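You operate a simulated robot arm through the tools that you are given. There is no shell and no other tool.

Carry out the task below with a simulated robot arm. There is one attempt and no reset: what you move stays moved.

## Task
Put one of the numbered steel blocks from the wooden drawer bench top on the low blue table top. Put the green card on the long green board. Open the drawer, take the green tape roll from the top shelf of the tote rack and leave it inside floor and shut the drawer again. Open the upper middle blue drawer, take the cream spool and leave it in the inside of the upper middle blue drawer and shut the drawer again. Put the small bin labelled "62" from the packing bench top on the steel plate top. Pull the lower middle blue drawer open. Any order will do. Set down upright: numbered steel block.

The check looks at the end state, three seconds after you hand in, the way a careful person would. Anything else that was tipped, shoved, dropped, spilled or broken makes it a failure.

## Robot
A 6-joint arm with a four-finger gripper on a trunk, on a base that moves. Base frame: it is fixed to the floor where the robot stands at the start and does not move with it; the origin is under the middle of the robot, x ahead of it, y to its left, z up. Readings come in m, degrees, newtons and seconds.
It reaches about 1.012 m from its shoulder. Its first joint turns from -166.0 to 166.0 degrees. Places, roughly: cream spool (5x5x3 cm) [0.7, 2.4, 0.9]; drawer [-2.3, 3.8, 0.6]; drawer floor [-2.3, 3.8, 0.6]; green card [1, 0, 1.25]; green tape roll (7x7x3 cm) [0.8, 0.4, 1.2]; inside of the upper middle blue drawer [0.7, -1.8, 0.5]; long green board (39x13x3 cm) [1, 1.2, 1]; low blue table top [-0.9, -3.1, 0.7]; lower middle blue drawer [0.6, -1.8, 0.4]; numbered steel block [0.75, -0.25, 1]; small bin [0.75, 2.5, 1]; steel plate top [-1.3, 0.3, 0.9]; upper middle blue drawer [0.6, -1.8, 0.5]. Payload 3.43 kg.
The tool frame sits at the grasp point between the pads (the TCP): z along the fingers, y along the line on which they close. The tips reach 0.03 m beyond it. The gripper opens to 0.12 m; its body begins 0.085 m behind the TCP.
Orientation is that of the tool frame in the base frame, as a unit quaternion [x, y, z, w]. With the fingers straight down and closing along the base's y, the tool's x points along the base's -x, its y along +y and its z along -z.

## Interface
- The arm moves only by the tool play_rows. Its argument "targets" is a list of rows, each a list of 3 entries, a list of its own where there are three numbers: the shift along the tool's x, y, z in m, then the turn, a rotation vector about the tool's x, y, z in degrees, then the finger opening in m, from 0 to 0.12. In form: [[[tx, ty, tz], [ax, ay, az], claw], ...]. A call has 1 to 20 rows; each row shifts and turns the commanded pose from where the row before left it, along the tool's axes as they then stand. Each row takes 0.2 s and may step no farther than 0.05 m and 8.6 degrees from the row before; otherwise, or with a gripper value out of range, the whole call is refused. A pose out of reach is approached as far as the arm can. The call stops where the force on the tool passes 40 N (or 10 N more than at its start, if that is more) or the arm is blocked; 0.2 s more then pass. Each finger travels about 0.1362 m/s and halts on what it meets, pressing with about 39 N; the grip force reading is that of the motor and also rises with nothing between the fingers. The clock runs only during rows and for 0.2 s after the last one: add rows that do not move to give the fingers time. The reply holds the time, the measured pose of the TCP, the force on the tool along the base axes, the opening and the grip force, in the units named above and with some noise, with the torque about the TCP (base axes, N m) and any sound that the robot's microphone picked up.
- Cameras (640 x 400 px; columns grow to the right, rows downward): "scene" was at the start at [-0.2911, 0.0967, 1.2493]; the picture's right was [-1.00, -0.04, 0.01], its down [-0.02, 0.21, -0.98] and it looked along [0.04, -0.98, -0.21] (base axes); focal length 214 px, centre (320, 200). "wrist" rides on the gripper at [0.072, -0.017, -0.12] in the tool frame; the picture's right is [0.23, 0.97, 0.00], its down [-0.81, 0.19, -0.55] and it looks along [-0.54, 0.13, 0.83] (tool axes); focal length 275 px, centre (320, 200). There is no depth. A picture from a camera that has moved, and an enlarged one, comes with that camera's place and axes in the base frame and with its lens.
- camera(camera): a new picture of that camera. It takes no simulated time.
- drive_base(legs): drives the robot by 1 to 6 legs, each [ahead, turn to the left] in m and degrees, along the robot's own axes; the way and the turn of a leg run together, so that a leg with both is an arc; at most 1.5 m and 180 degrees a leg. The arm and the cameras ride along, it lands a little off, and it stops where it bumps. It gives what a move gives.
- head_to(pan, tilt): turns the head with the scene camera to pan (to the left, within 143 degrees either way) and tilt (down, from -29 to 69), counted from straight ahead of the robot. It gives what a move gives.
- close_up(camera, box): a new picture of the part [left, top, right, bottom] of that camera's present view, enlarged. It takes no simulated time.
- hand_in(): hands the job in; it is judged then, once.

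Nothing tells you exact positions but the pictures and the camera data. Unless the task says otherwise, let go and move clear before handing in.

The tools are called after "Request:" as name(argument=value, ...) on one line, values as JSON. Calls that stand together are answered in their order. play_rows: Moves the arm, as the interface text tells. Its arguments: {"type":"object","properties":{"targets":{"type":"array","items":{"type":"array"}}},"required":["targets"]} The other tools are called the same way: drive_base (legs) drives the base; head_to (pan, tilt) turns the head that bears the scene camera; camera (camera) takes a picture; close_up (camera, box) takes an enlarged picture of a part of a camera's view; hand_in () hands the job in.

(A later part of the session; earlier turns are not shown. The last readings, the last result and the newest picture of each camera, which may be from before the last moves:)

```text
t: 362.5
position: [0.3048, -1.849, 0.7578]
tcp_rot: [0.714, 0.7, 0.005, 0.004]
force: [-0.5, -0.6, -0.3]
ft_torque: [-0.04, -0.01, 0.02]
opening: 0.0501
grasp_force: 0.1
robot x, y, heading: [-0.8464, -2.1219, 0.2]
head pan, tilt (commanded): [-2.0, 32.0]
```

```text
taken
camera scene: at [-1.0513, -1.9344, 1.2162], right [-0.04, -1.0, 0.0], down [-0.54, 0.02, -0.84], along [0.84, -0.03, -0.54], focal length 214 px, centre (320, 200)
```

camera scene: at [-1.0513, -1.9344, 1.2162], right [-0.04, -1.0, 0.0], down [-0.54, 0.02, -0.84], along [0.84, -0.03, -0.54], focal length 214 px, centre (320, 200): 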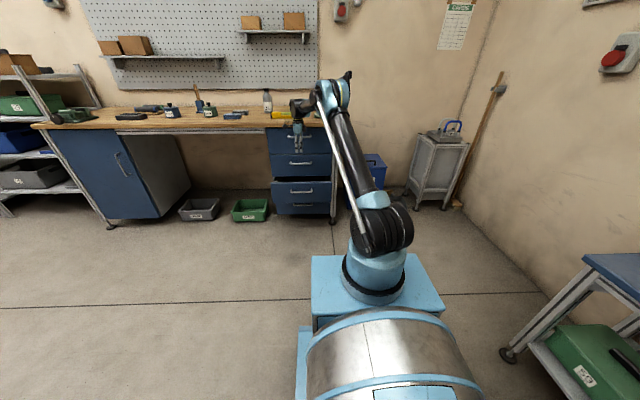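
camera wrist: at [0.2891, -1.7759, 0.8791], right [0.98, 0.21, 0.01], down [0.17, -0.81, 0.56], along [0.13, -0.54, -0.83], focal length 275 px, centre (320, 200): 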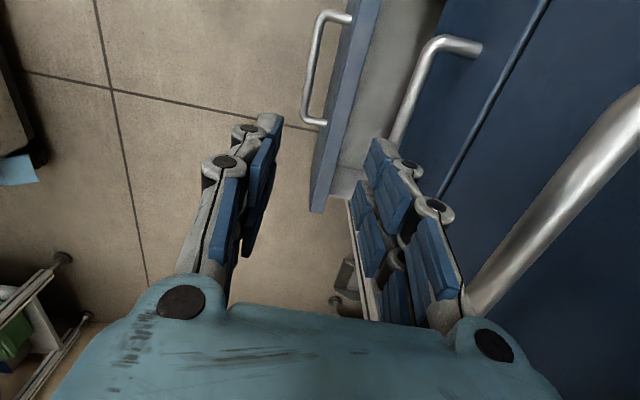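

The lower-middle handle is clearly visible below. I zoom in for its exact position.

Request:
close_up(camera="wrist", box=[270, 0, 430, 150])

```text
2.67 times, centred on (350, 75) of wrist
camera zoom: at [0.2891, -1.7759, 0.8791], right [0.98, 0.21, 0.01], down [0.17, -0.81, 0.56], along [0.13, -0.54, -0.83], focal length 734 px, centre (240, 533)
```

zoom: 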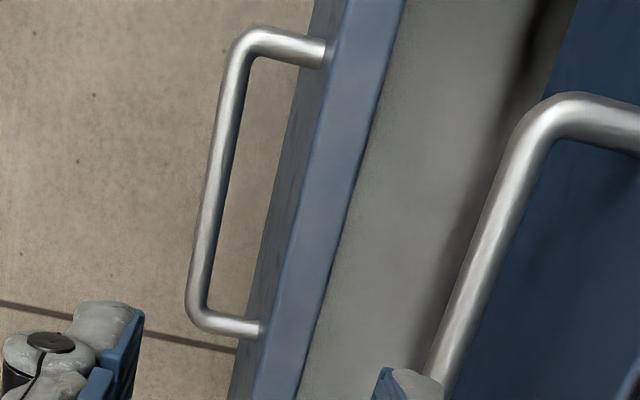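

The bar is at [0.297,-1.841,0.424] with the panel 4 cm behind it. A 65° downward tilt will let the rear fingers fit between bar and panel, so I shift back, tilt, and move above it.

Request:
play_rows(targets=[[[0, -0.025, 0], [0, 0, 0], 0.04], [[0, -0.025, 0], [0, 0, 0], 0.035], [[0, 0, 0], [-8.3, 0, 0], 0.035], [[0, 0, 0], [-8.3, 0, 0], 0.035], [[0, 0, 0], [-8.3, 0, 0], 0.035], [[0, 0, 0], [0, 0, 0], 0.035]])

Request:
camera(camera="wrist")

```text
t: 363.9
position: [0.247, -1.8493, 0.7714]
tcp_rot: [0.695, 0.681, 0.159, 0.164]
force: [-0.7, -0.3, -0.1]
ft_torque: [0.01, 0.0, 0.0]
opening: 0.0348
grasp_force: 0.0
robot x, y, heading: [-0.8478, -2.1214, 0.1]
head pan, tilt (commanded): [-2.0, 32.0]
```

```text
taken
camera wrist: at [0.1795, -1.7746, 0.8721], right [0.88, 0.21, 0.43], down [-0.09, -0.81, 0.58], along [0.47, -0.55, -0.69], focal length 275 px, centre (320, 200)
```

wrist: 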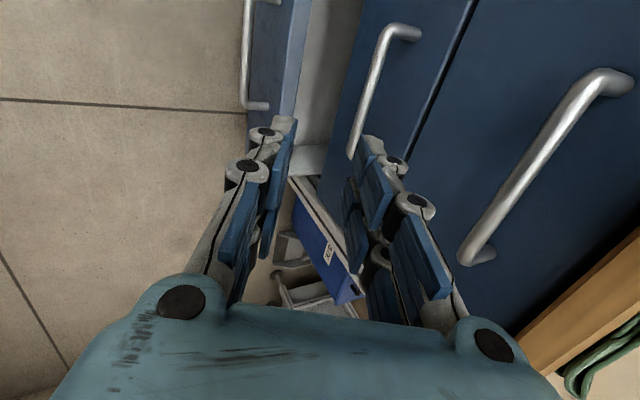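

Now I move down to a pre-grasp point 8 cm above-behind the bar along the tool axis.

Request:
play_rows(targets=[[[0.0006, -0.0161, 0.0343], [0, 0, 0], 0.035], [[0.0006, -0.0161, 0.0343], [0, 0, 0], 0.035], [[0.0006, -0.0161, 0.0343], [0, 0, 0], 0.035], [[0.0006, -0.0161, 0.0343], [0, 0, 0], 0.035], [[0.0006, -0.0161, 0.0343], [0, 0, 0], 0.035], [[0.0006, -0.0161, 0.0343], [0, 0, 0], 0.035], [[0.0006, -0.0161, 0.0343], [0, 0, 0], 0.035], [[0, 0, 0], [0, 0, 0], 0.035]])

Request:
camera(camera="wrist")

```text
t: 365.7
position: [0.2494, -1.8436, 0.5064]
tcp_rot: [0.696, 0.681, 0.159, 0.163]
force: [-0.1, -0.9, 0.2]
ft_torque: [0.0, 0.03, 0.01]
opening: 0.035
grasp_force: 0.2
robot x, y, heading: [-0.8459, -2.1234, 0.2]
head pan, tilt (commanded): [-2.0, 32.0]
```

```text
taken
camera wrist: at [0.1839, -1.769, 0.607], right [0.88, 0.21, 0.43], down [-0.09, -0.81, 0.58], along [0.47, -0.55, -0.69], focal length 275 px, centre (320, 200)
```

wrist: 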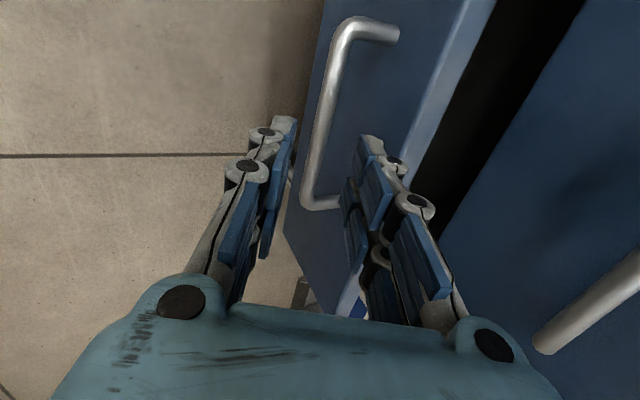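

The bar is centred between the fingertips. I advance 8 cm along the tool axis, watching the force.

Request:
play_rows(targets=[[[0, 0, 0.025], [0, 0, 0], 0.035], [[0, 0, 0.025], [0, 0, 0], 0.035], [[0, 0, 0.018], [0, 0, 0], 0.035], [[0, 0, 0.014], [0, 0, 0], 0.035], [[0, 0, 0], [0, 0, 0], 0.035]])

Request:
camera(camera="wrist")

```text
t: 366.9
position: [0.2885, -1.8457, 0.4317]
tcp_rot: [0.695, 0.682, 0.16, 0.162]
force: [-0.1, -0.1, 0.4]
ft_torque: [0.0, 0.0, -0.01]
opening: 0.0349
grasp_force: 0.0
robot x, y, heading: [-0.847, -2.1183, 0.0]
head pan, tilt (commanded): [-2.0, 32.0]
```

```text
taken
camera wrist: at [0.2224, -1.7701, 0.5331], right [0.88, 0.21, 0.43], down [-0.09, -0.81, 0.58], along [0.47, -0.55, -0.69], focal length 275 px, centre (320, 200)
```

wrist: 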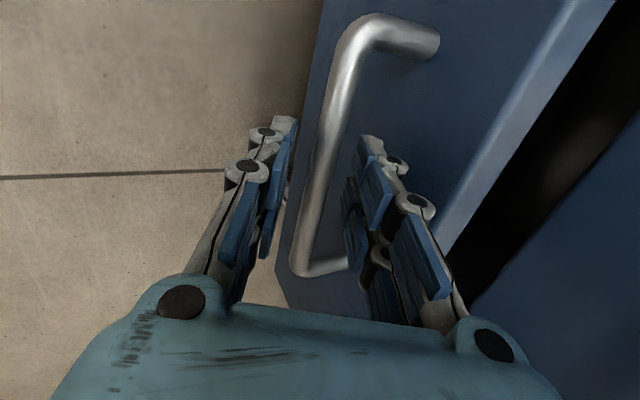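

No contact on the way in, and the bar is between the fingers. I close.

Request:
play_rows(targets=[[[0, 0, 0], [0, 0, 0], 0.025], [[0, 0, 0], [0, 0, 0], 0.015], [[0, 0, 0], [0, 0, 0], 0.005], [[0, 0, 0], [0, 0, 0], 0.0], [[0, 0, 0], [0, 0, 0], 0.0]])

Request:
camera(camera="wrist")

```text
t: 368.1
position: [0.2882, -1.8448, 0.4331]
tcp_rot: [0.695, 0.682, 0.16, 0.163]
force: [-0.5, -0.7, -3.0]
ft_torque: [-1.01, -0.01, 1.4]
opening: 0.0133
grasp_force: 44.8
robot x, y, heading: [-0.8451, -2.122, 0.1]
head pan, tilt (commanded): [-2.0, 32.0]
```

```text
taken
camera wrist: at [0.2223, -1.77, 0.5331], right [0.88, 0.21, 0.43], down [-0.09, -0.81, 0.58], along [0.47, -0.55, -0.69], focal length 275 px, centre (320, 200)
```

wrist: 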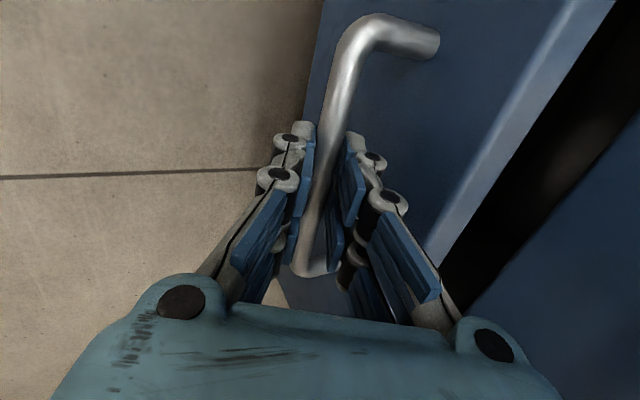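

Gripped securely. I pull straight back with the arm in small steps.

Request:
play_rows(targets=[[[-0.0003, -0.0134, -0.0067], [0, 0, 0], 0.0], [[-0.0003, -0.0134, -0.0067], [0, 0, 0], 0.0], [[-0.0003, -0.0134, -0.0067], [0, 0, 0], 0.0], [[-0.0003, -0.0134, -0.0067], [0, 0, 0], 0.0], [[-0.0003, -0.0134, -0.0067], [0, 0, 0], 0.0]])

Request:
play_rows(targets=[[[-0.0003, -0.0134, -0.0067], [0, 0, 0], 0.0], [[-0.0003, -0.0134, -0.0067], [0, 0, 0], 0.0], [[-0.0003, -0.0134, -0.0067], [0, 0, 0], 0.0], [[-0.0003, -0.0134, -0.0067], [0, 0, 0], 0.0]])

Request:
camera(camera="wrist")

```text
t: 369.3
position: [0.2132, -1.8454, 0.4327]
tcp_rot: [0.696, 0.681, 0.16, 0.162]
force: [-1.0, 7.0, -8.8]
ft_torque: [-1.06, 0.1, 1.33]
opening: 0.0133
grasp_force: 44.6
robot x, y, heading: [-0.8429, -2.1217, 0.1]
head pan, tilt (commanded): [-2.0, 32.0]
```

```text
t: 370.3
position: [0.1533, -1.8439, 0.432]
tcp_rot: [0.694, 0.683, 0.16, 0.162]
force: [-0.1, 35.7, -19.2]
ft_torque: [0.14, 0.13, 1.76]
opening: 0.0133
grasp_force: 45.0
robot x, y, heading: [-0.8461, -2.1193, -0.1]
head pan, tilt (commanded): [-2.0, 32.0]
```

```text
taken
camera wrist: at [0.0864, -1.7701, 0.5334], right [0.88, 0.21, 0.43], down [-0.09, -0.81, 0.58], along [0.47, -0.55, -0.69], focal length 275 px, centre (320, 200)
```

wrist: 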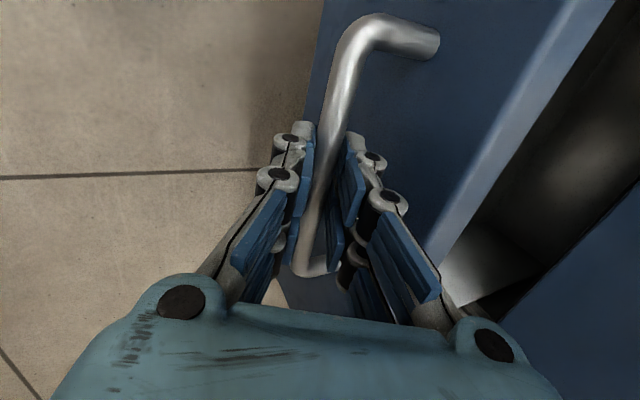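

The drawer is now about 22 cm out. A sideways load has built up, so I ease 3 mm to the side and pull a little further.

Request:
play_rows(targets=[[[0.003, -0.001, 0.001], [0, 0, 0], 0.0], [[-0.0001, -0.0134, -0.0067], [0, 0, 0], 0.0], [[-0.0001, -0.0134, -0.0067], [0, 0, 0], 0.0]])

Request:
play_rows(targets=[[[0, 0, 0], [0, 0, 0], 0.01], [[0, 0, 0], [0, 0, 0], 0.025], [[0, 0, 0], [0, 0, 0], 0.04], [[0, 0, 0], [0, 0, 0], 0.04]])

Request:
camera(camera="wrist")

```text
t: 371.1
position: [0.1229, -1.844, 0.4331]
tcp_rot: [0.696, 0.682, 0.158, 0.163]
force: [0.6, 4.8, -4.3]
ft_torque: [-1.58, -0.04, 1.17]
opening: 0.0136
grasp_force: 45.1
robot x, y, heading: [-0.8495, -2.1209, 0.0]
head pan, tilt (commanded): [-2.0, 32.0]
```

```text
t: 372.1
position: [0.1241, -1.8428, 0.4324]
tcp_rot: [0.695, 0.681, 0.16, 0.163]
force: [0.2, -0.1, 1.3]
ft_torque: [0.01, 0.03, 0.03]
opening: 0.0399
grasp_force: 0.0
robot x, y, heading: [-0.8511, -2.1189, -0.0]
head pan, tilt (commanded): [-2.0, 32.0]
```

```text
taken
camera wrist: at [0.057, -1.7691, 0.5331], right [0.88, 0.21, 0.43], down [-0.09, -0.81, 0.58], along [0.47, -0.55, -0.69], focal length 275 px, centre (320, 200)
```

wrist: 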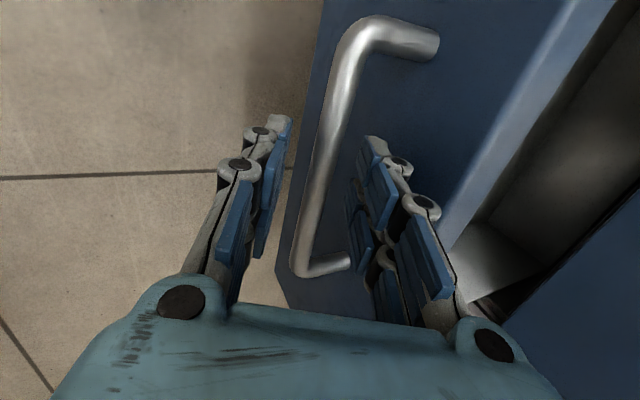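

The drawer is open about 25 cm and released. I retreat along the tool axis, then raise and restore the travel orientation.

Request:
play_rows(targets=[[[0, 0, -0.02], [0, 0, 0], 0.04], [[0, 0, -0.04], [0, 0, 0], 0.04], [[0, 0, -0.04], [0, 0, 0], 0.04], [[0, 0, -0.04], [0, 0, 0], 0.04], [[0, 0, -0.045], [0, 0, 0], 0.04], [[0, 0, -0.045], [0, 0, 0], 0.04], [[0, 0, -0.045], [0, 0, 0], 0.04], [[0, 0, -0.045], [0, 0, 0], 0.05], [[0, 0, -0.045], [0, 0, 0], 0.05], [[0, 0, -0.045], [0, 0, 0], 0.05], [[-0.03, 0, -0.03], [8.8, 0, 0], 0.05], [[-0.03, 0, -0.03], [8.8, 0, 0], 0.05], [[-0.03, 0, -0.03], [8.8, 0, 0], 0.05], [[-0.03, 0, -0.02], [0, 0, 0], 0.05], [[-0.03, 0, -0.02], [0, 0, 0], 0.05], [[-0.03, 0, -0.02], [0, 0, 0], 0.05], [[-0.03, 0, -0.02], [0, 0, 0], 0.05], [[0, 0, 0], [0, 0, 0], 0.05]])

Request:
camera(camera="scene")

```text
refused: row 11 steps farther than a row can; nothing moved
```

```text
taken
camera scene: at [-1.0514, -1.9344, 1.2161], right [-0.04, -1.0, 0.0], down [-0.54, 0.02, -0.84], along [0.84, -0.03, -0.54], focal length 214 px, centre (320, 200)
```

scene: 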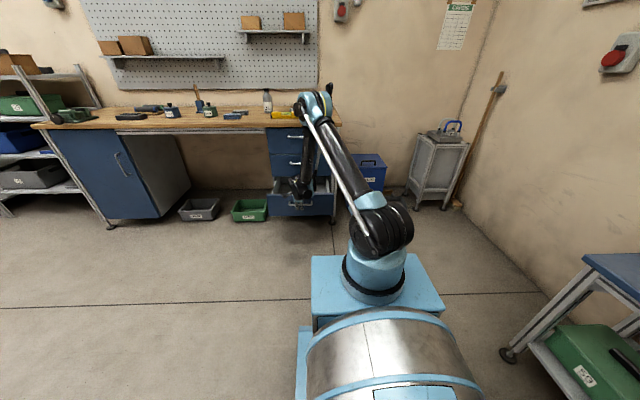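

One row turned slightly too far and the call was refused; nothing moved. I repeat it with smaller turns.

Request:
play_rows(targets=[[[0, 0, -0.02], [0, 0, 0], 0.04], [[0, 0, -0.04], [0, 0, 0], 0.04], [[0, 0, -0.04], [0, 0, 0], 0.04], [[0, 0, -0.04], [0, 0, 0], 0.04], [[0, 0, -0.045], [0, 0, 0], 0.04], [[0, 0, -0.045], [0, 0, 0], 0.04], [[0, 0, -0.045], [0, 0, 0], 0.04], [[0, 0, -0.045], [0, 0, 0], 0.05], [[0, 0, -0.045], [0, 0, 0], 0.05], [[0, 0, -0.045], [0, 0, 0], 0.05], [[-0.02, 0, -0.02], [6.6, 0, 0], 0.05], [[-0.02, 0, -0.02], [6.6, 0, 0], 0.05], [[-0.02, 0, -0.02], [6.6, 0, 0], 0.05], [[-0.02, 0, -0.02], [6.6, 0, 0], 0.05], [[-0.035, 0, -0.02], [0, 0, 0], 0.05], [[-0.035, 0, -0.02], [0, 0, 0], 0.05], [[-0.035, 0, -0.02], [0, 0, 0], 0.05], [[-0.035, 0, -0.02], [0, 0, 0], 0.05], [[0, 0, 0], [0, 0, 0], 0.05]])

Request:
play_rows(targets=[[[0, 0, 0], [0, 0, -8.2], 0.05], [[0, 0, 0], [0, 0, -8.2], 0.05], [[0, 0, 0], [0, 0, -8.2], 0.05], [[0, 0, 0], [0, 0, -8.2], 0.05], [[0, 0, 0], [0, 0, -8.2], 0.05], [[0, 0, 0], [0, 0, -8.2], 0.05], [[0, 0, 0], [0, 0, -8.2], 0.05], [[0, 0, 0], [0, 0, -8.2], 0.05], [[0, 0, 0], [0, 0, -8.2], 0.05], [[0, 0, 0], [0, 0, -8.2], 0.05], [[0, 0, 0], [0, 0, -8], 0.05], [[0, 0, 0], [0, 0, 0], 0.05]])

Request:
camera(camera="scene")

Request:
camera(camera="wrist")

```text
t: 376.1
position: [-0.0841, -2.0585, 0.9573]
tcp_rot: [0.714, 0.7, -0.001, 0.0]
force: [-0.2, 0.9, 0.5]
ft_torque: [0.04, 0.01, 0.01]
opening: 0.0502
grasp_force: 0.1
robot x, y, heading: [-0.8431, -2.1204, -0.2]
head pan, tilt (commanded): [-2.0, 32.0]
```

```text
t: 378.7
position: [-0.0854, -2.0578, 0.955]
tcp_rot: [0.01, 1.0, -0.001, -0.001]
force: [0.3, 0.0, -0.4]
ft_torque: [0.01, -0.03, -0.03]
opening: 0.0501
grasp_force: 0.1
robot x, y, heading: [-0.8445, -2.1228, -0.1]
head pan, tilt (commanded): [-2.0, 32.0]
```

```text
taken
camera scene: at [-1.0516, -1.9345, 1.2161], right [-0.04, -1.0, 0.0], down [-0.54, 0.02, -0.84], along [0.84, -0.03, -0.54], focal length 214 px, centre (320, 200)
```

scene: 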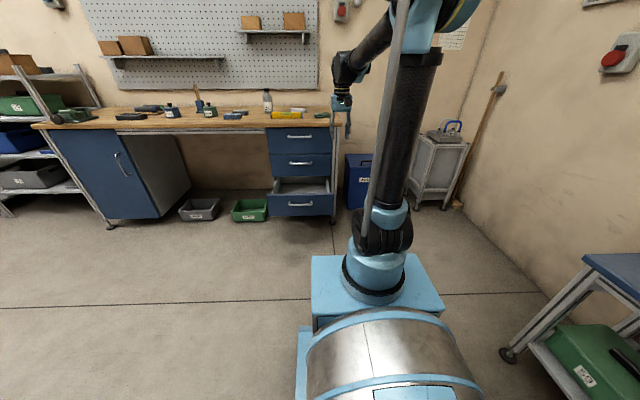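

```text
taken
camera wrist: at [-0.1565, -2.0717, 1.0762], right [-0.21, 0.98, 0.0], down [0.81, 0.18, 0.55], along [0.54, 0.12, -0.83], focal length 275 px, centre (320, 200)
```

wrist: 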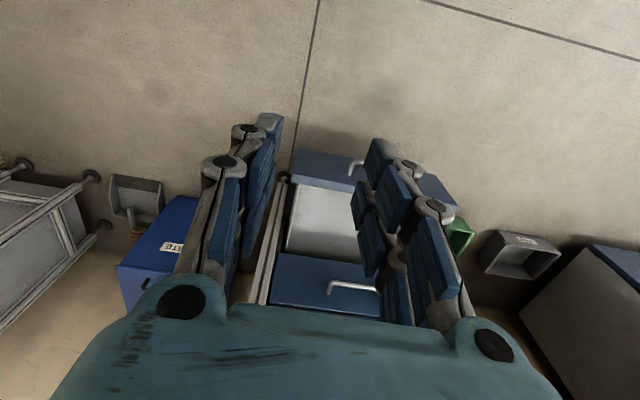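

The lower-middle drawer stands open and the others are closed. I zoom in for a check of the upper-middle one.

Request:
close_up(camera="scene", box=[250, 115, 350, 225])

```text
3.64 times, centred on (300, 170) of scene
camera zoom: at [-1.0516, -1.9345, 1.2161], right [-0.04, -1.0, 0.0], down [-0.54, 0.02, -0.84], along [0.84, -0.03, -0.54], focal length 780 px, centre (393, 309)
```

zoom: 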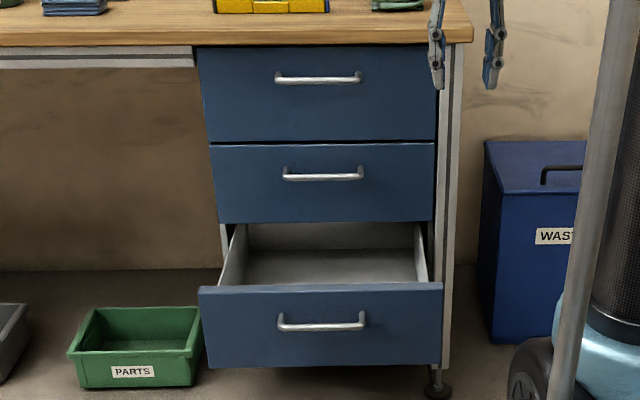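

Everything at the blue drawers is as wanted. I retract the arm and drive to the packing bench for bin 62.

Request:
play_rows(targets=[[[0.036, -0.006, -0.021], [0, 0, 0], 0.05], [[0.036, -0.006, -0.021], [0, 0, 0], 0.05], [[0.036, -0.006, -0.021], [0, 0, 0], 0.05], [[0.036, -0.006, -0.021], [0, 0, 0], 0.05], [[0.036, -0.006, -0.021], [0, 0, 0], 0.05], [[0.036, -0.006, -0.021], [0, 0, 0], 0.05], [[0.036, -0.006, -0.021], [0, 0, 0], 0.05], [[0, 0, 0], [0, 0, 0], 0.05]])

Request:
drive_base(legs=[[0, 84], [1.5, 0], [1.5, 0], [1.5, 0], [0.12, 0], [0, -84]])

Request:
head_to(pan=0, tilt=20)

Request:
camera(camera="scene")

Request:
camera(camera="wrist")

```text
t: 380.5
position: [-0.3374, -2.0942, 1.1016]
tcp_rot: [0.01, 1.0, 0.0, -0.001]
force: [0.3, 0.2, 0.3]
ft_torque: [-0.01, 0.0, -0.02]
opening: 0.0501
grasp_force: 0.1
robot x, y, heading: [-0.8445, -2.1223, -0.1]
head pan, tilt (commanded): [-2.0, 32.0]
```

```text
t: 411.4
position: [0.1638, 2.491, 1.101]
tcp_rot: [0.024, 1.0, -0.001, -0.001]
force: [-0.8, -0.2, 0.4]
ft_torque: [-0.02, -0.02, 0.01]
opening: 0.0502
grasp_force: 0.0
robot x, y, heading: [-0.3449, 2.483, -1.6]
head pan, tilt (commanded): [-2.0, 32.0]
```

```text
t: 412.1
position: [0.1504, 2.4913, 1.1076]
tcp_rot: [0.022, 1.0, 0.0, 0.006]
force: [-0.2, 0.6, 0.4]
ft_torque: [-0.02, -0.03, -0.01]
opening: 0.0502
grasp_force: 0.0
robot x, y, heading: [-0.3479, 2.4839, -1.5]
head pan, tilt (commanded): [0.0, 20.0]
```

```text
taken
camera scene: at [-0.5415, 2.6808, 1.2352], right [-0.03, -1.0, 0.0], down [-0.35, 0.01, -0.93], along [0.93, -0.03, -0.35], focal length 214 px, centre (320, 200)
```

scene: 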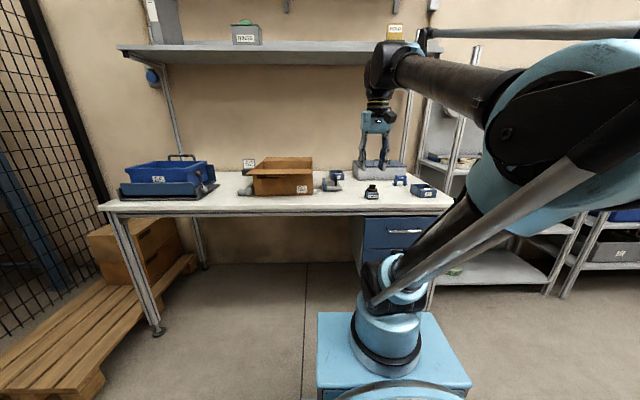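

```text
taken
camera wrist: at [0.0781, 2.4791, 1.2276], right [-0.19, 0.98, 0.0], down [0.81, 0.16, 0.56], along [0.55, 0.1, -0.83], focal length 275 px, centre (320, 200)
```

wrist: 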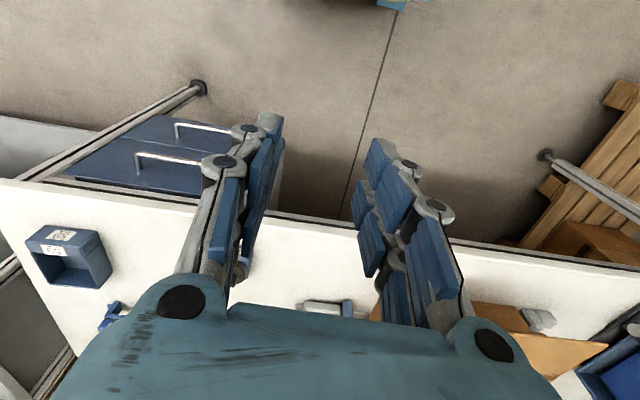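

I'm at the packing bench again. I zoom in on bin 62 and its surroundings.

Request:
close_up(camera="scene", box=[230, 130, 450, 220])

```text
2.91 times, centred on (340, 175) of scene
camera zoom: at [-0.5415, 2.6808, 1.2352], right [-0.03, -1.0, 0.0], down [-0.35, 0.01, -0.93], along [0.93, -0.03, -0.35], focal length 624 px, centre (262, 273)
```

zoom: 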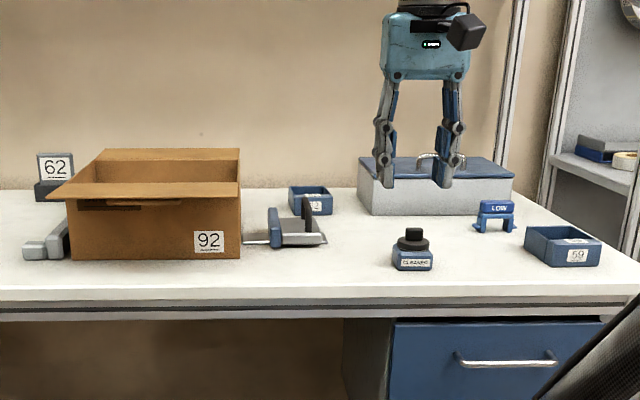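

Bin 62 is at the back of the bench, about [0.866,2.52]. I straighten the heading and move 0.2 m closer for reach.

Request:
drive_base(legs=[[0, 1.5], [0.2, 0]])

Request:
play_rows(targets=[[[-0.04, 0.003, 0.005], [0, 0, 0], 0.05], [[-0.04, 0.003, 0.005], [0, 0, 0], 0.05], [[-0.04, 0.003, 0.005], [0, 0, 0], 0.05], [[-0.04, 0.003, 0.005], [0, 0, 0], 0.05], [[-0.04, 0.003, 0.005], [0, 0, 0], 0.05], [[-0.04, 0.003, 0.005], [0, 0, 0], 0.05], [[0, 0, 0], [0, 0, 0], 0.05]])

Request:
camera(camera="wrist")

Request:
camera(camera="scene")

```text
t: 414.1
position: [0.3538, 2.5049, 1.1073]
tcp_rot: [0.009, 1.0, 0.001, 0.005]
force: [-0.3, -0.3, -0.2]
ft_torque: [0.0, 0.0, 0.03]
opening: 0.0502
grasp_force: 0.0
robot x, y, heading: [-0.1401, 2.4843, -0.2]
head pan, tilt (commanded): [0.0, 20.0]
```

```text
t: 415.7
position: [0.5828, 2.5157, 1.0887]
tcp_rot: [0.009, 1.0, 0.0, 0.012]
force: [-0.1, -0.4, -0.4]
ft_torque: [-0.01, 0.0, 0.02]
opening: 0.0501
grasp_force: 0.0
robot x, y, heading: [-0.1426, 2.4852, -0.1]
head pan, tilt (commanded): [0.0, 20.0]
```

```text
taken
camera wrist: at [0.5096, 2.5024, 1.2078], right [-0.21, 0.98, -0.01], down [0.8, 0.18, 0.57], along [0.56, 0.12, -0.82], focal length 275 px, centre (320, 200)
```

wrist: 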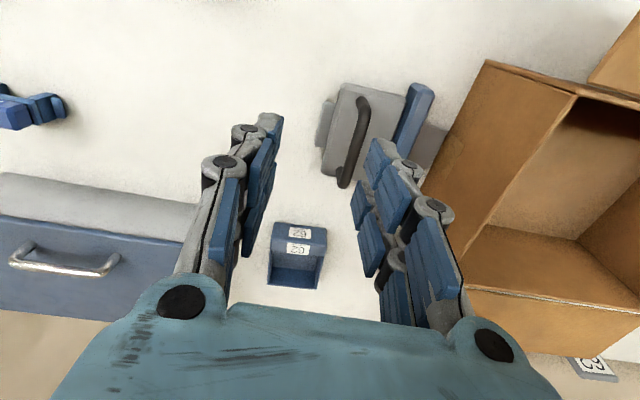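

```text
taken
camera scene: at [-0.3426, 2.6759, 1.2352], right [0.0, -1.0, 0.0], down [-0.35, 0.0, -0.94], along [0.94, 0.0, -0.35], focal length 214 px, centre (320, 200)
```

scene: 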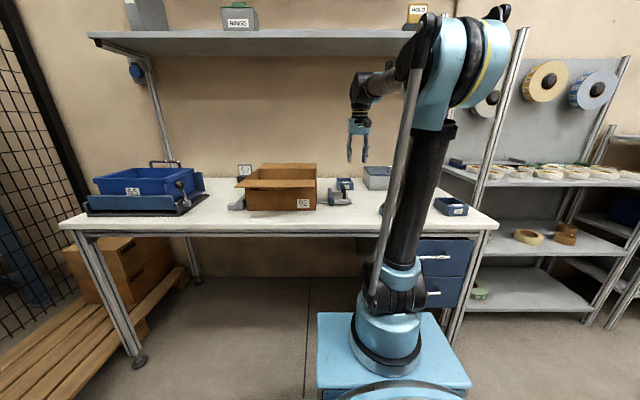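

The bin 62 is right between the fingers' view. I zoom in to measure it.

Request:
close_up(camera="wrist", box=[240, 190, 370, 310])

```text
3.33 times, centred on (305, 250) of wrist
camera zoom: at [0.5096, 2.5024, 1.2078], right [-0.21, 0.98, -0.01], down [0.8, 0.18, 0.57], along [0.56, 0.12, -0.82], focal length 918 px, centre (370, 33)
```

zoom: 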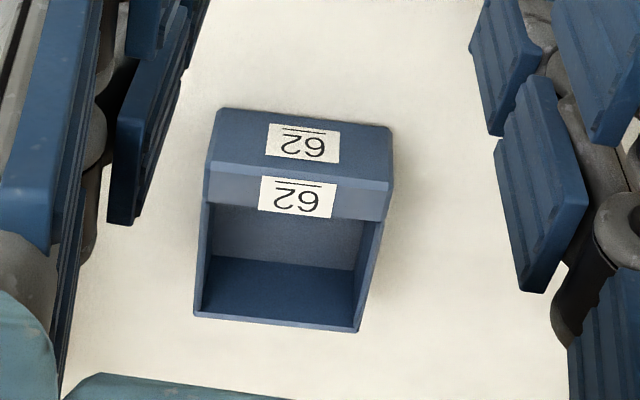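

Bin 62 measures about 8.5 cm wide (y 2.493–2.578), 10 cm deep (x 0.80–0.90), top at z 0.906. I open fully, level the tool and move over it, staying low under the overhead shelf.

Request:
play_rows(targets=[[[0, 0, 0.01], [0, 1.4, 0], 0.12], [[-0.0375, 0.003, 0.0095], [0, 0, 0], 0.12], [[-0.0375, 0.003, 0.0095], [0, 0, 0], 0.12], [[-0.0375, 0.003, 0.0095], [0, 0, 0], 0.12], [[-0.0375, 0.003, 0.0095], [0, 0, 0], 0.12], [[-0.0375, 0.003, 0.0095], [0, 0, 0], 0.12], [[-0.0375, 0.003, 0.0095], [0, 0, 0], 0.12], [[-0.0375, 0.003, 0.0095], [0, 0, 0], 0.12], [[0, 0, 0], [0, 0, 0], 0.12]])

Request:
camera(camera="wrist")

Request:
camera(camera="scene")

```text
t: 417.7
position: [0.8471, 2.5339, 1.0122]
tcp_rot: [0.009, 1.0, 0.0, -0.001]
force: [0.2, -0.3, 0.0]
ft_torque: [0.03, -0.04, -0.02]
opening: 0.12
grasp_force: 0.1
robot x, y, heading: [-0.1458, 2.4845, -0.1]
head pan, tilt (commanded): [0.0, 20.0]
```

```text
taken
camera wrist: at [0.7758, 2.5204, 1.1326], right [-0.21, 0.98, 0.0], down [0.82, 0.18, 0.55], along [0.54, 0.12, -0.83], focal length 275 px, centre (320, 200)
```

wrist: 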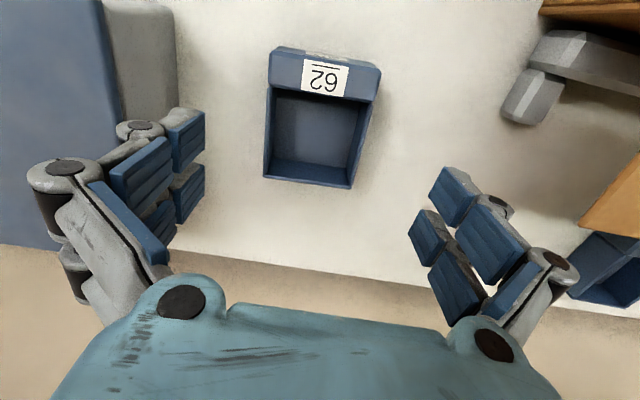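

```text
taken
camera scene: at [-0.3425, 2.6759, 1.2353], right [0.0, -1.0, 0.0], down [-0.35, 0.0, -0.94], along [0.94, 0.0, -0.35], focal length 214 px, centre (320, 200)
```

scene: 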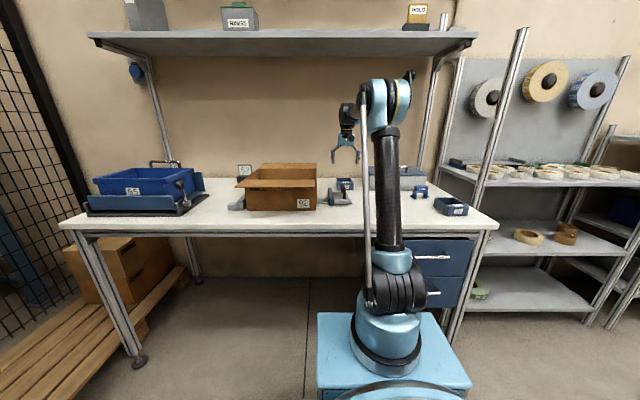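

The bin is centred between the open fingers. I shift 1 cm forward and descend.

Request:
play_rows(targets=[[[-0.01, 0, 0.025], [0, 0, 0], 0.12], [[0, 0, 0.03], [0, 0, 0], 0.12], [[0, 0, 0.03], [0, 0, 0], 0.12], [[0, 0, 0.02], [0, 0, 0], 0.12], [[0, 0, 0], [0, 0, 0], 0.12]])

Request:
camera(camera="wrist")

Request:
close_up(camera="scene", box=[280, 90, 440, 220])

```text
t: 418.9
position: [0.8526, 2.533, 0.9057]
tcp_rot: [0.01, 1.0, 0.0, -0.001]
force: [1.0, 0.3, -0.3]
ft_torque: [-0.01, -0.01, 0.0]
opening: 0.1204
grasp_force: 0.0
robot x, y, heading: [-0.1414, 2.4849, -0.0]
head pan, tilt (commanded): [0.0, 20.0]
```

```text
taken
camera wrist: at [0.7827, 2.5192, 1.0273], right [-0.21, 0.98, 0.0], down [0.82, 0.18, 0.55], along [0.54, 0.12, -0.83], focal length 275 px, centre (320, 200)
```

wrist: 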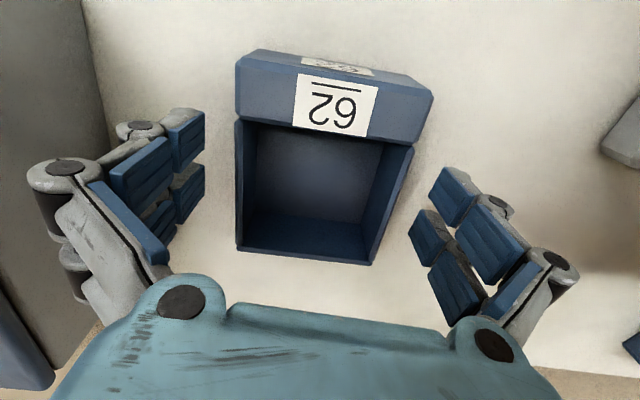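

```text
3.08 times, centred on (360, 155) of scene
camera zoom: at [-0.3424, 2.6759, 1.2353], right [0.0, -1.0, 0.0], down [-0.35, 0.0, -0.94], along [0.94, 0.0, -0.35], focal length 660 px, centre (197, 338)
```

zoom: 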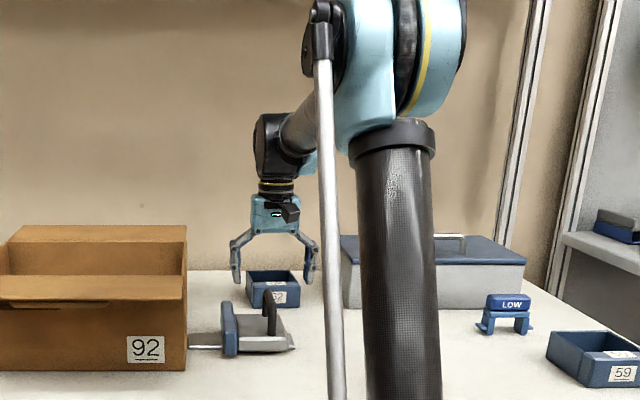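

The bin sits between the fingers with tips about 1 cm above the bench. I lower slightly and close.

Request:
play_rows(targets=[[[0, 0, 0.005], [0, 0, 0], 0.12], [[0, 0, 0], [0, 0, 0], 0.1], [[0, 0, 0], [0, 0, 0], 0.085], [[0, 0, 0], [0, 0, 0], 0.075], [[0, 0, 0], [0, 0, 0], 0.07], [[0, 0, 0], [0, 0, 0], 0.07]])

Request:
camera(camera="wrist")

```text
t: 420.3
position: [0.8529, 2.532, 0.9012]
tcp_rot: [0.009, 1.0, 0.0, 0.0]
force: [0.3, -1.9, 7.5]
ft_torque: [0.19, 0.17, 0.17]
opening: 0.0867
grasp_force: 38.4
robot x, y, heading: [-0.139, 2.4833, -0.2]
head pan, tilt (commanded): [0.0, 20.0]
```

```text
taken
camera wrist: at [0.7825, 2.5187, 1.0225], right [-0.21, 0.98, 0.0], down [0.82, 0.18, 0.55], along [0.54, 0.12, -0.83], focal length 275 px, centre (320, 200)
```

wrist: 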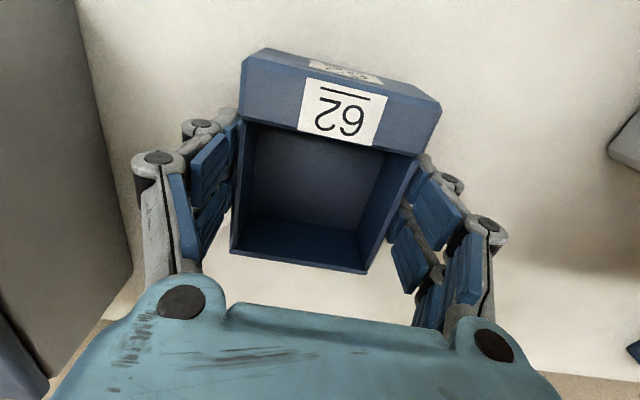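

Bin 62 is gripped (8.7 cm). I lift it a little and retract it from under the shelf.

Request:
play_rows(targets=[[[0, 0, -0.02], [0, 0, 0], 0.07], [[0, 0, -0.03], [0, 0, 0], 0.07], [[0, 0, -0.03], [0, 0, 0], 0.07], [[0, 0, -0.03], [0, 0, 0], 0.07], [[0.02, 0, -0.01], [0, 0, 0], 0.07], [[0.04, 0, 0], [0, 0, 0], 0.07], [[0.045, 0, 0], [0, 0, 0], 0.07], [[0.045, 0, 0], [0, 0, 0], 0.07], [[0.045, 0, 0], [0, 0, 0], 0.07], [[0.045, 0, 0], [0, 0, 0], 0.07], [[0.045, 0, 0], [0, 0, 0], 0.07], [[0.045, 0, 0], [0, 0, 0], 0.07], [[0.045, 0, -0.01], [0, 0, 0], 0.07], [[0.045, 0, -0.02], [0, 0, 0], 0.07], [[0.045, 0, -0.02], [0, 0, 0], 0.07], [[0, 0, 0], [0, 0, 0], 0.07]])

Request:
camera(camera="wrist")

Request:
camera(camera="scene")

```text
t: 423.7
position: [0.3881, 2.5406, 1.0704]
tcp_rot: [0.01, 1.0, 0.001, -0.001]
force: [-1.8, 1.1, -3.8]
ft_torque: [-0.02, -0.02, -0.01]
opening: 0.0868
grasp_force: 39.1
robot x, y, heading: [-0.1419, 2.482, -0.3]
head pan, tilt (commanded): [0.0, 20.0]
```

```text
taken
camera wrist: at [0.3181, 2.5263, 1.1913], right [-0.21, 0.98, 0.0], down [0.82, 0.18, 0.55], along [0.54, 0.12, -0.83], focal length 275 px, centre (320, 200)
```

wrist: 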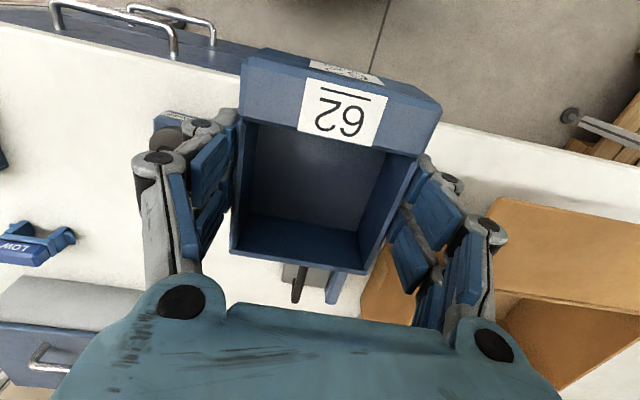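

```text
taken
camera scene: at [-0.3426, 2.6759, 1.2353], right [0.0, -1.0, 0.0], down [-0.35, 0.0, -0.94], along [0.94, 0.0, -0.35], focal length 214 px, centre (320, 200)
```

scene: 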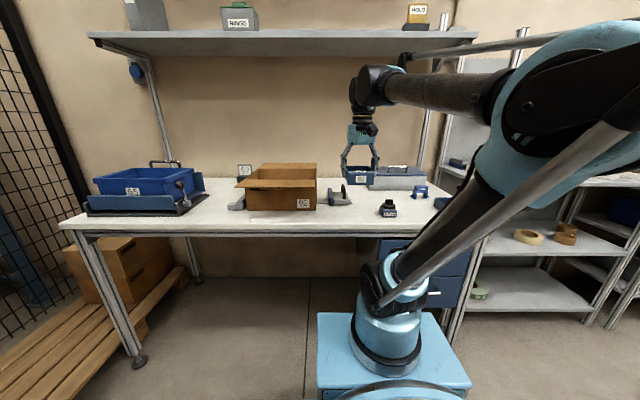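

Bin 62 is in hand. I drive to the steel plate: back off, down the aisle to y≈0.35, and turn to face -x.

Request:
drive_base(legs=[[-0.27, 0], [0, -90], [1.2, 0], [0.94, 0], [0, -90]])

Request:
head_to(pan=0, tilt=20)

Request:
camera(camera="scene")

Request:
camera(camera="wrist")

```text
t: 444.9
position: [-1.014, 0.2853, 1.0703]
tcp_rot: [0.999, -0.036, 0.001, 0.0]
force: [-0.1, 0.3, -4.4]
ft_torque: [0.01, 0.04, 0.0]
opening: 0.0868
grasp_force: 39.1
robot x, y, heading: [-0.4795, 0.3063, 177.2]
head pan, tilt (commanded): [0.0, 20.0]
```

```text
t: 445.5
position: [-1.0023, 0.2856, 1.0762]
tcp_rot: [0.999, -0.035, -0.005, 0.0]
force: [-0.4, -0.1, -4.3]
ft_torque: [0.01, 0.07, -0.02]
opening: 0.0868
grasp_force: 38.8
robot x, y, heading: [-0.4823, 0.3029, 177.2]
head pan, tilt (commanded): [0.0, 20.0]
```

```text
taken
camera scene: at [-0.2938, 0.1032, 1.2352], right [0.05, 1.0, 0.0], down [0.35, -0.02, -0.94], along [-0.93, 0.05, -0.35], focal length 214 px, centre (320, 200)
```

scene: 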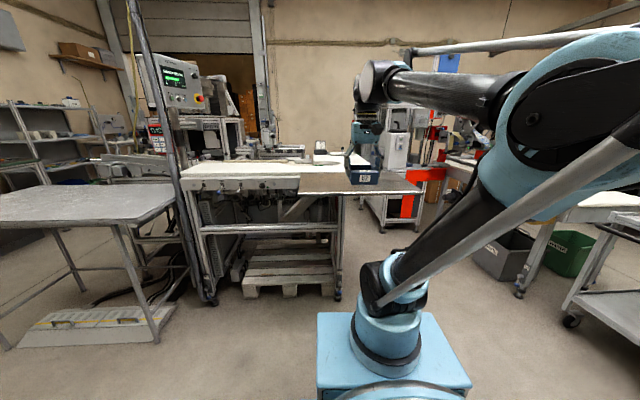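

```text
taken
camera wrist: at [-0.9267, 0.2983, 1.1963], right [0.16, -0.99, 0.0], down [-0.82, -0.13, 0.56], along [-0.55, -0.09, -0.83], focal length 275 px, centre (320, 200)
```

wrist: 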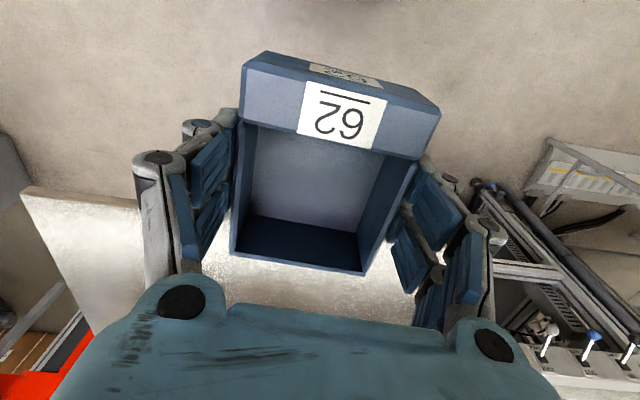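

The steel plate lies ahead (its surface shows below the bin). I zoom in with both cameras to triangulate its height and edges.

Request:
close_up(camera="scene", box=[270, 130, 450, 220])

Request:
close_up(camera="wrist", box=[0, 120, 240, 320])

```text
3.56 times, centred on (360, 175) of scene
camera zoom: at [-0.2938, 0.1032, 1.2352], right [0.05, 1.0, 0.0], down [0.35, -0.02, -0.94], along [-0.93, 0.05, -0.35], focal length 763 px, centre (178, 289)
```

zoom: 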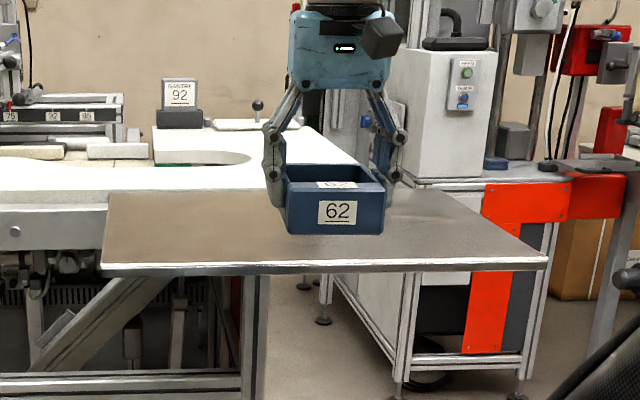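

```text
2.00 times, centred on (120, 220) of wrist
camera zoom: at [-0.9267, 0.2983, 1.1963], right [0.16, -0.99, 0.0], down [-0.82, -0.13, 0.56], along [-0.55, -0.09, -0.83], focal length 551 px, centre (720, 160)
```

zoom: 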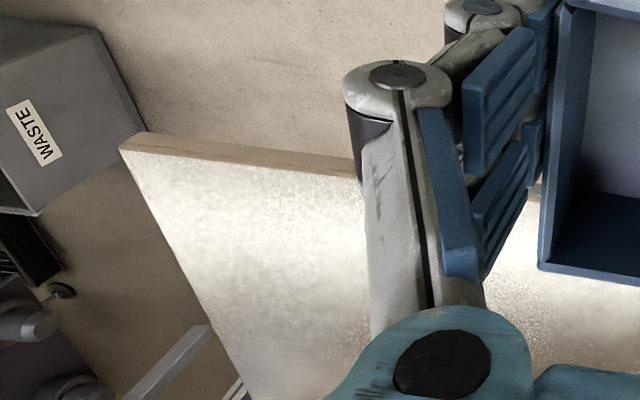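

Triangulated: the plate's top is at z≈0.950, x -1.48 to -1.14, y 0.06 to 0.59, empty. I straighten the tool and move the bin over its centre.

Request:
play_rows(targets=[[[0, 0, 0], [0, 0.6, -4], 0.07], [[-0.0433, -0.005, 0.002], [0, 0, 0], 0.07], [[-0.0433, -0.005, 0.002], [0, 0, 0], 0.07], [[-0.0433, -0.005, 0.002], [0, 0, 0], 0.07], [[-0.0433, -0.005, 0.002], [0, 0, 0], 0.07], [[-0.0433, -0.005, 0.002], [0, 0, 0], 0.07], [[-0.0433, -0.005, 0.002], [0, 0, 0], 0.07], [[-0.0433, -0.005, 0.002], [0, 0, 0], 0.07], [[0, 0, 0], [0, 0, 0], 0.07]])

Request:
camera(camera="wrist")

Request:
close_up(camera="scene", box=[270, 130, 450, 220])

```text
t: 447.5
position: [-1.3042, 0.3228, 1.0622]
tcp_rot: [1.0, 0.0, -0.001, 0.0]
force: [0.4, -0.4, -3.3]
ft_torque: [0.04, 0.06, 0.02]
opening: 0.0869
grasp_force: 39.3
robot x, y, heading: [-0.4843, 0.3032, 177.0]
head pan, tilt (commanded): [0.0, 20.0]
```

```text
taken
camera wrist: at [-1.2317, 0.3402, 1.1836], right [0.23, -0.97, 0.0], down [-0.81, -0.19, 0.55], along [-0.54, -0.13, -0.83], focal length 275 px, centre (320, 200)
```

wrist: 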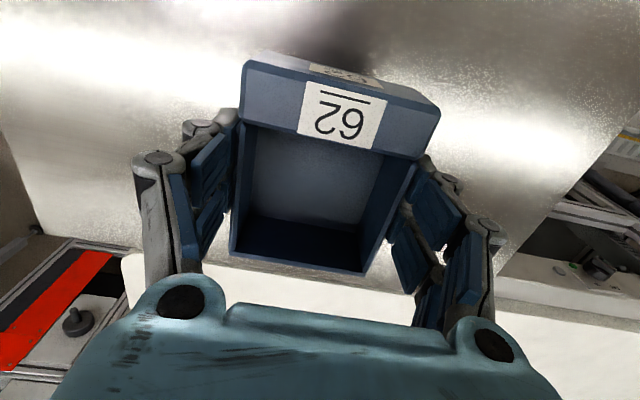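

```text
3.56 times, centred on (360, 175) of scene
camera zoom: at [-0.2939, 0.1031, 1.2353], right [0.05, 1.0, 0.0], down [0.35, -0.02, -0.94], along [-0.93, 0.05, -0.35], focal length 763 px, centre (178, 289)
```

zoom: 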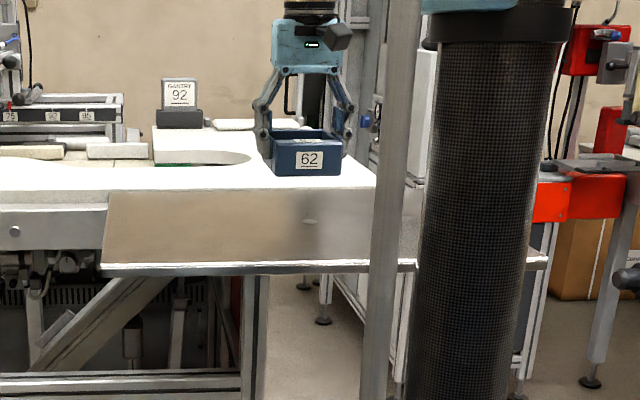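

The bin hovers over the plate's centre. I lower it to just above and then in small steps.

Request:
play_rows(targets=[[[0, 0, 0.03], [0, 0, 0], 0.07], [[0, 0, 0.025], [0, 0, 0], 0.07], [[0, 0, 0], [0, 0, 0], 0.07]])

Request:
play_rows(targets=[[[0, 0, 0.005], [0, 0, 0], 0.07], [[0, 0, 0.005], [0, 0, 0], 0.07], [[0, 0, 0], [0, 0, 0], 0.07]])

Request:
close_up(camera="scene", box=[270, 130, 450, 220])

```text
t: 448.3
position: [-1.3024, 0.3204, 1.007]
tcp_rot: [1.0, 0.0, -0.001, 0.0]
force: [0.2, 1.1, -3.7]
ft_torque: [-0.01, 0.04, 0.01]
opening: 0.0867
grasp_force: 39.6
robot x, y, heading: [-0.4845, 0.3023, 176.9]
head pan, tilt (commanded): [0.0, 20.0]
```

```text
t: 449.1
position: [-1.3043, 0.3206, 0.9977]
tcp_rot: [1.0, -0.001, -0.001, -0.001]
force: [-0.3, 0.5, -3.5]
ft_torque: [0.0, 0.02, -0.01]
opening: 0.0868
grasp_force: 39.5
robot x, y, heading: [-0.4787, 0.3047, 177.1]
head pan, tilt (commanded): [0.0, 20.0]
```

```text
3.56 times, centred on (360, 175) of scene
camera zoom: at [-0.294, 0.1031, 1.2353], right [0.05, 1.0, 0.0], down [0.35, -0.02, -0.94], along [-0.93, 0.05, -0.35], focal length 763 px, centre (178, 289)
```

zoom: 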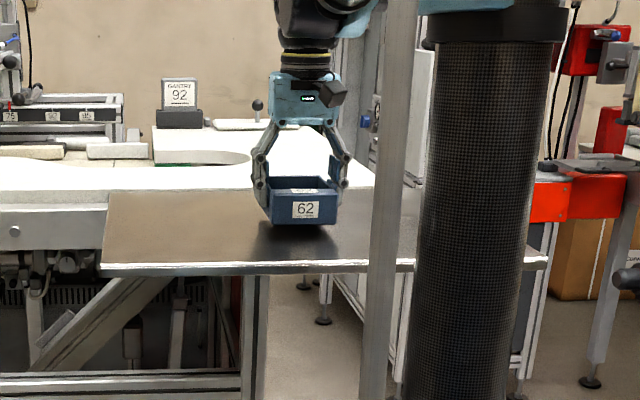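

Request:
play_rows(targets=[[[0, 0, 0.004], [0, 0, 0], 0.07], [[0, 0, 0.004], [0, 0, 0], 0.07], [[0, 0, 0], [0, 0, 0], 0.07]])

Request:
play_rows(targets=[[[0, 0, 0.003], [0, 0, 0], 0.07], [[0, 0, 0.003], [0, 0, 0], 0.07], [[0, 0, 0], [0, 0, 0], 0.07]])

```text
t: 449.9
position: [-1.3037, 0.3207, 0.9892]
tcp_rot: [1.0, 0.0, 0.0, 0.0]
force: [-0.4, 0.8, -3.5]
ft_torque: [-0.01, 0.07, -0.04]
opening: 0.0868
grasp_force: 39.2
robot x, y, heading: [-0.4817, 0.3034, 176.8]
head pan, tilt (commanded): [0.0, 20.0]
```

```text
t: 450.7
position: [-1.3042, 0.32, 0.9855]
tcp_rot: [1.0, 0.0, -0.001, 0.0]
force: [-3.7, 1.9, 27.6]
ft_torque: [0.08, 0.1, 0.03]
opening: 0.0866
grasp_force: 39.6
robot x, y, heading: [-0.4829, 0.3033, 177.0]
head pan, tilt (commanded): [0.0, 20.0]
```

Contact with the plate (28 N). I relieve slightly, open and rise.

Request:
play_rows(targets=[[[0, 0, -0.003], [0, 0, 0], 0.07], [[0, 0, 0], [0, 0, 0], 0.095], [[0, 0, 0], [0, 0, 0], 0.11], [[0, 0, 0], [0, 0, 0], 0.12], [[0, 0, -0.03], [0, 0, 0], 0.12], [[0, 0, -0.04], [0, 0, 0], 0.12], [[0, 0, -0.04], [0, 0, 0], 0.12], [[0.02, 0, -0.03], [0, 0, 0], 0.12], [[0.045, 0, 0], [0, 0, 0], 0.12], [[0.045, 0, 0], [0, 0, 0], 0.12], [[0.045, 0, 0], [0, 0, 0], 0.12], [[0.045, 0, 0], [0, 0, 0], 0.1], [[0.045, 0, 0], [0, 0, 0], 0.08], [[0.045, 0, 0], [0, 0, 0], 0.08], [[0, 0, 0], [0, 0, 0], 0.08]])

Request:
camera(camera="wrist")

Request:
close_up(camera="scene", box=[270, 130, 450, 220])

```text
t: 453.9
position: [-1.0146, 0.3199, 1.1244]
tcp_rot: [1.0, 0.0, 0.0, 0.0]
force: [0.3, 0.0, 0.4]
ft_torque: [-0.01, -0.02, -0.01]
opening: 0.0801
grasp_force: 0.0
robot x, y, heading: [-0.4801, 0.304, 177.0]
head pan, tilt (commanded): [0.0, 20.0]
```

```text
taken
camera wrist: at [-0.9423, 0.3384, 1.2452], right [0.23, -0.97, 0.0], down [-0.81, -0.19, 0.55], along [-0.54, -0.13, -0.83], focal length 275 px, centre (320, 200)
```

wrist: 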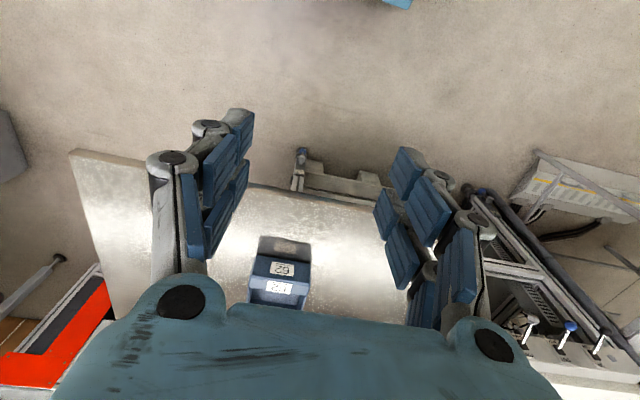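

```text
3.56 times, centred on (360, 175) of scene
camera zoom: at [-0.2937, 0.1032, 1.2352], right [0.05, 1.0, 0.0], down [0.35, -0.02, -0.94], along [-0.93, 0.05, -0.35], focal length 763 px, centre (178, 289)
```

zoom: 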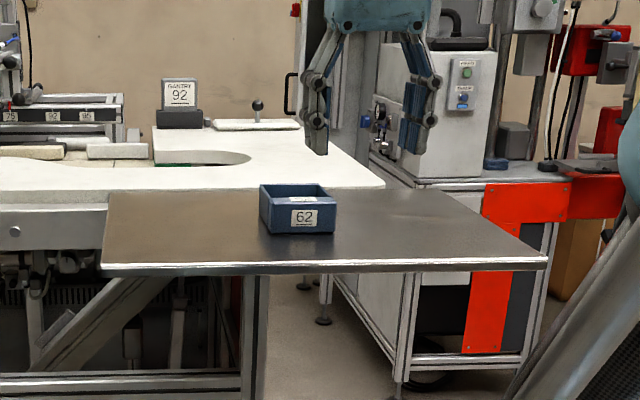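

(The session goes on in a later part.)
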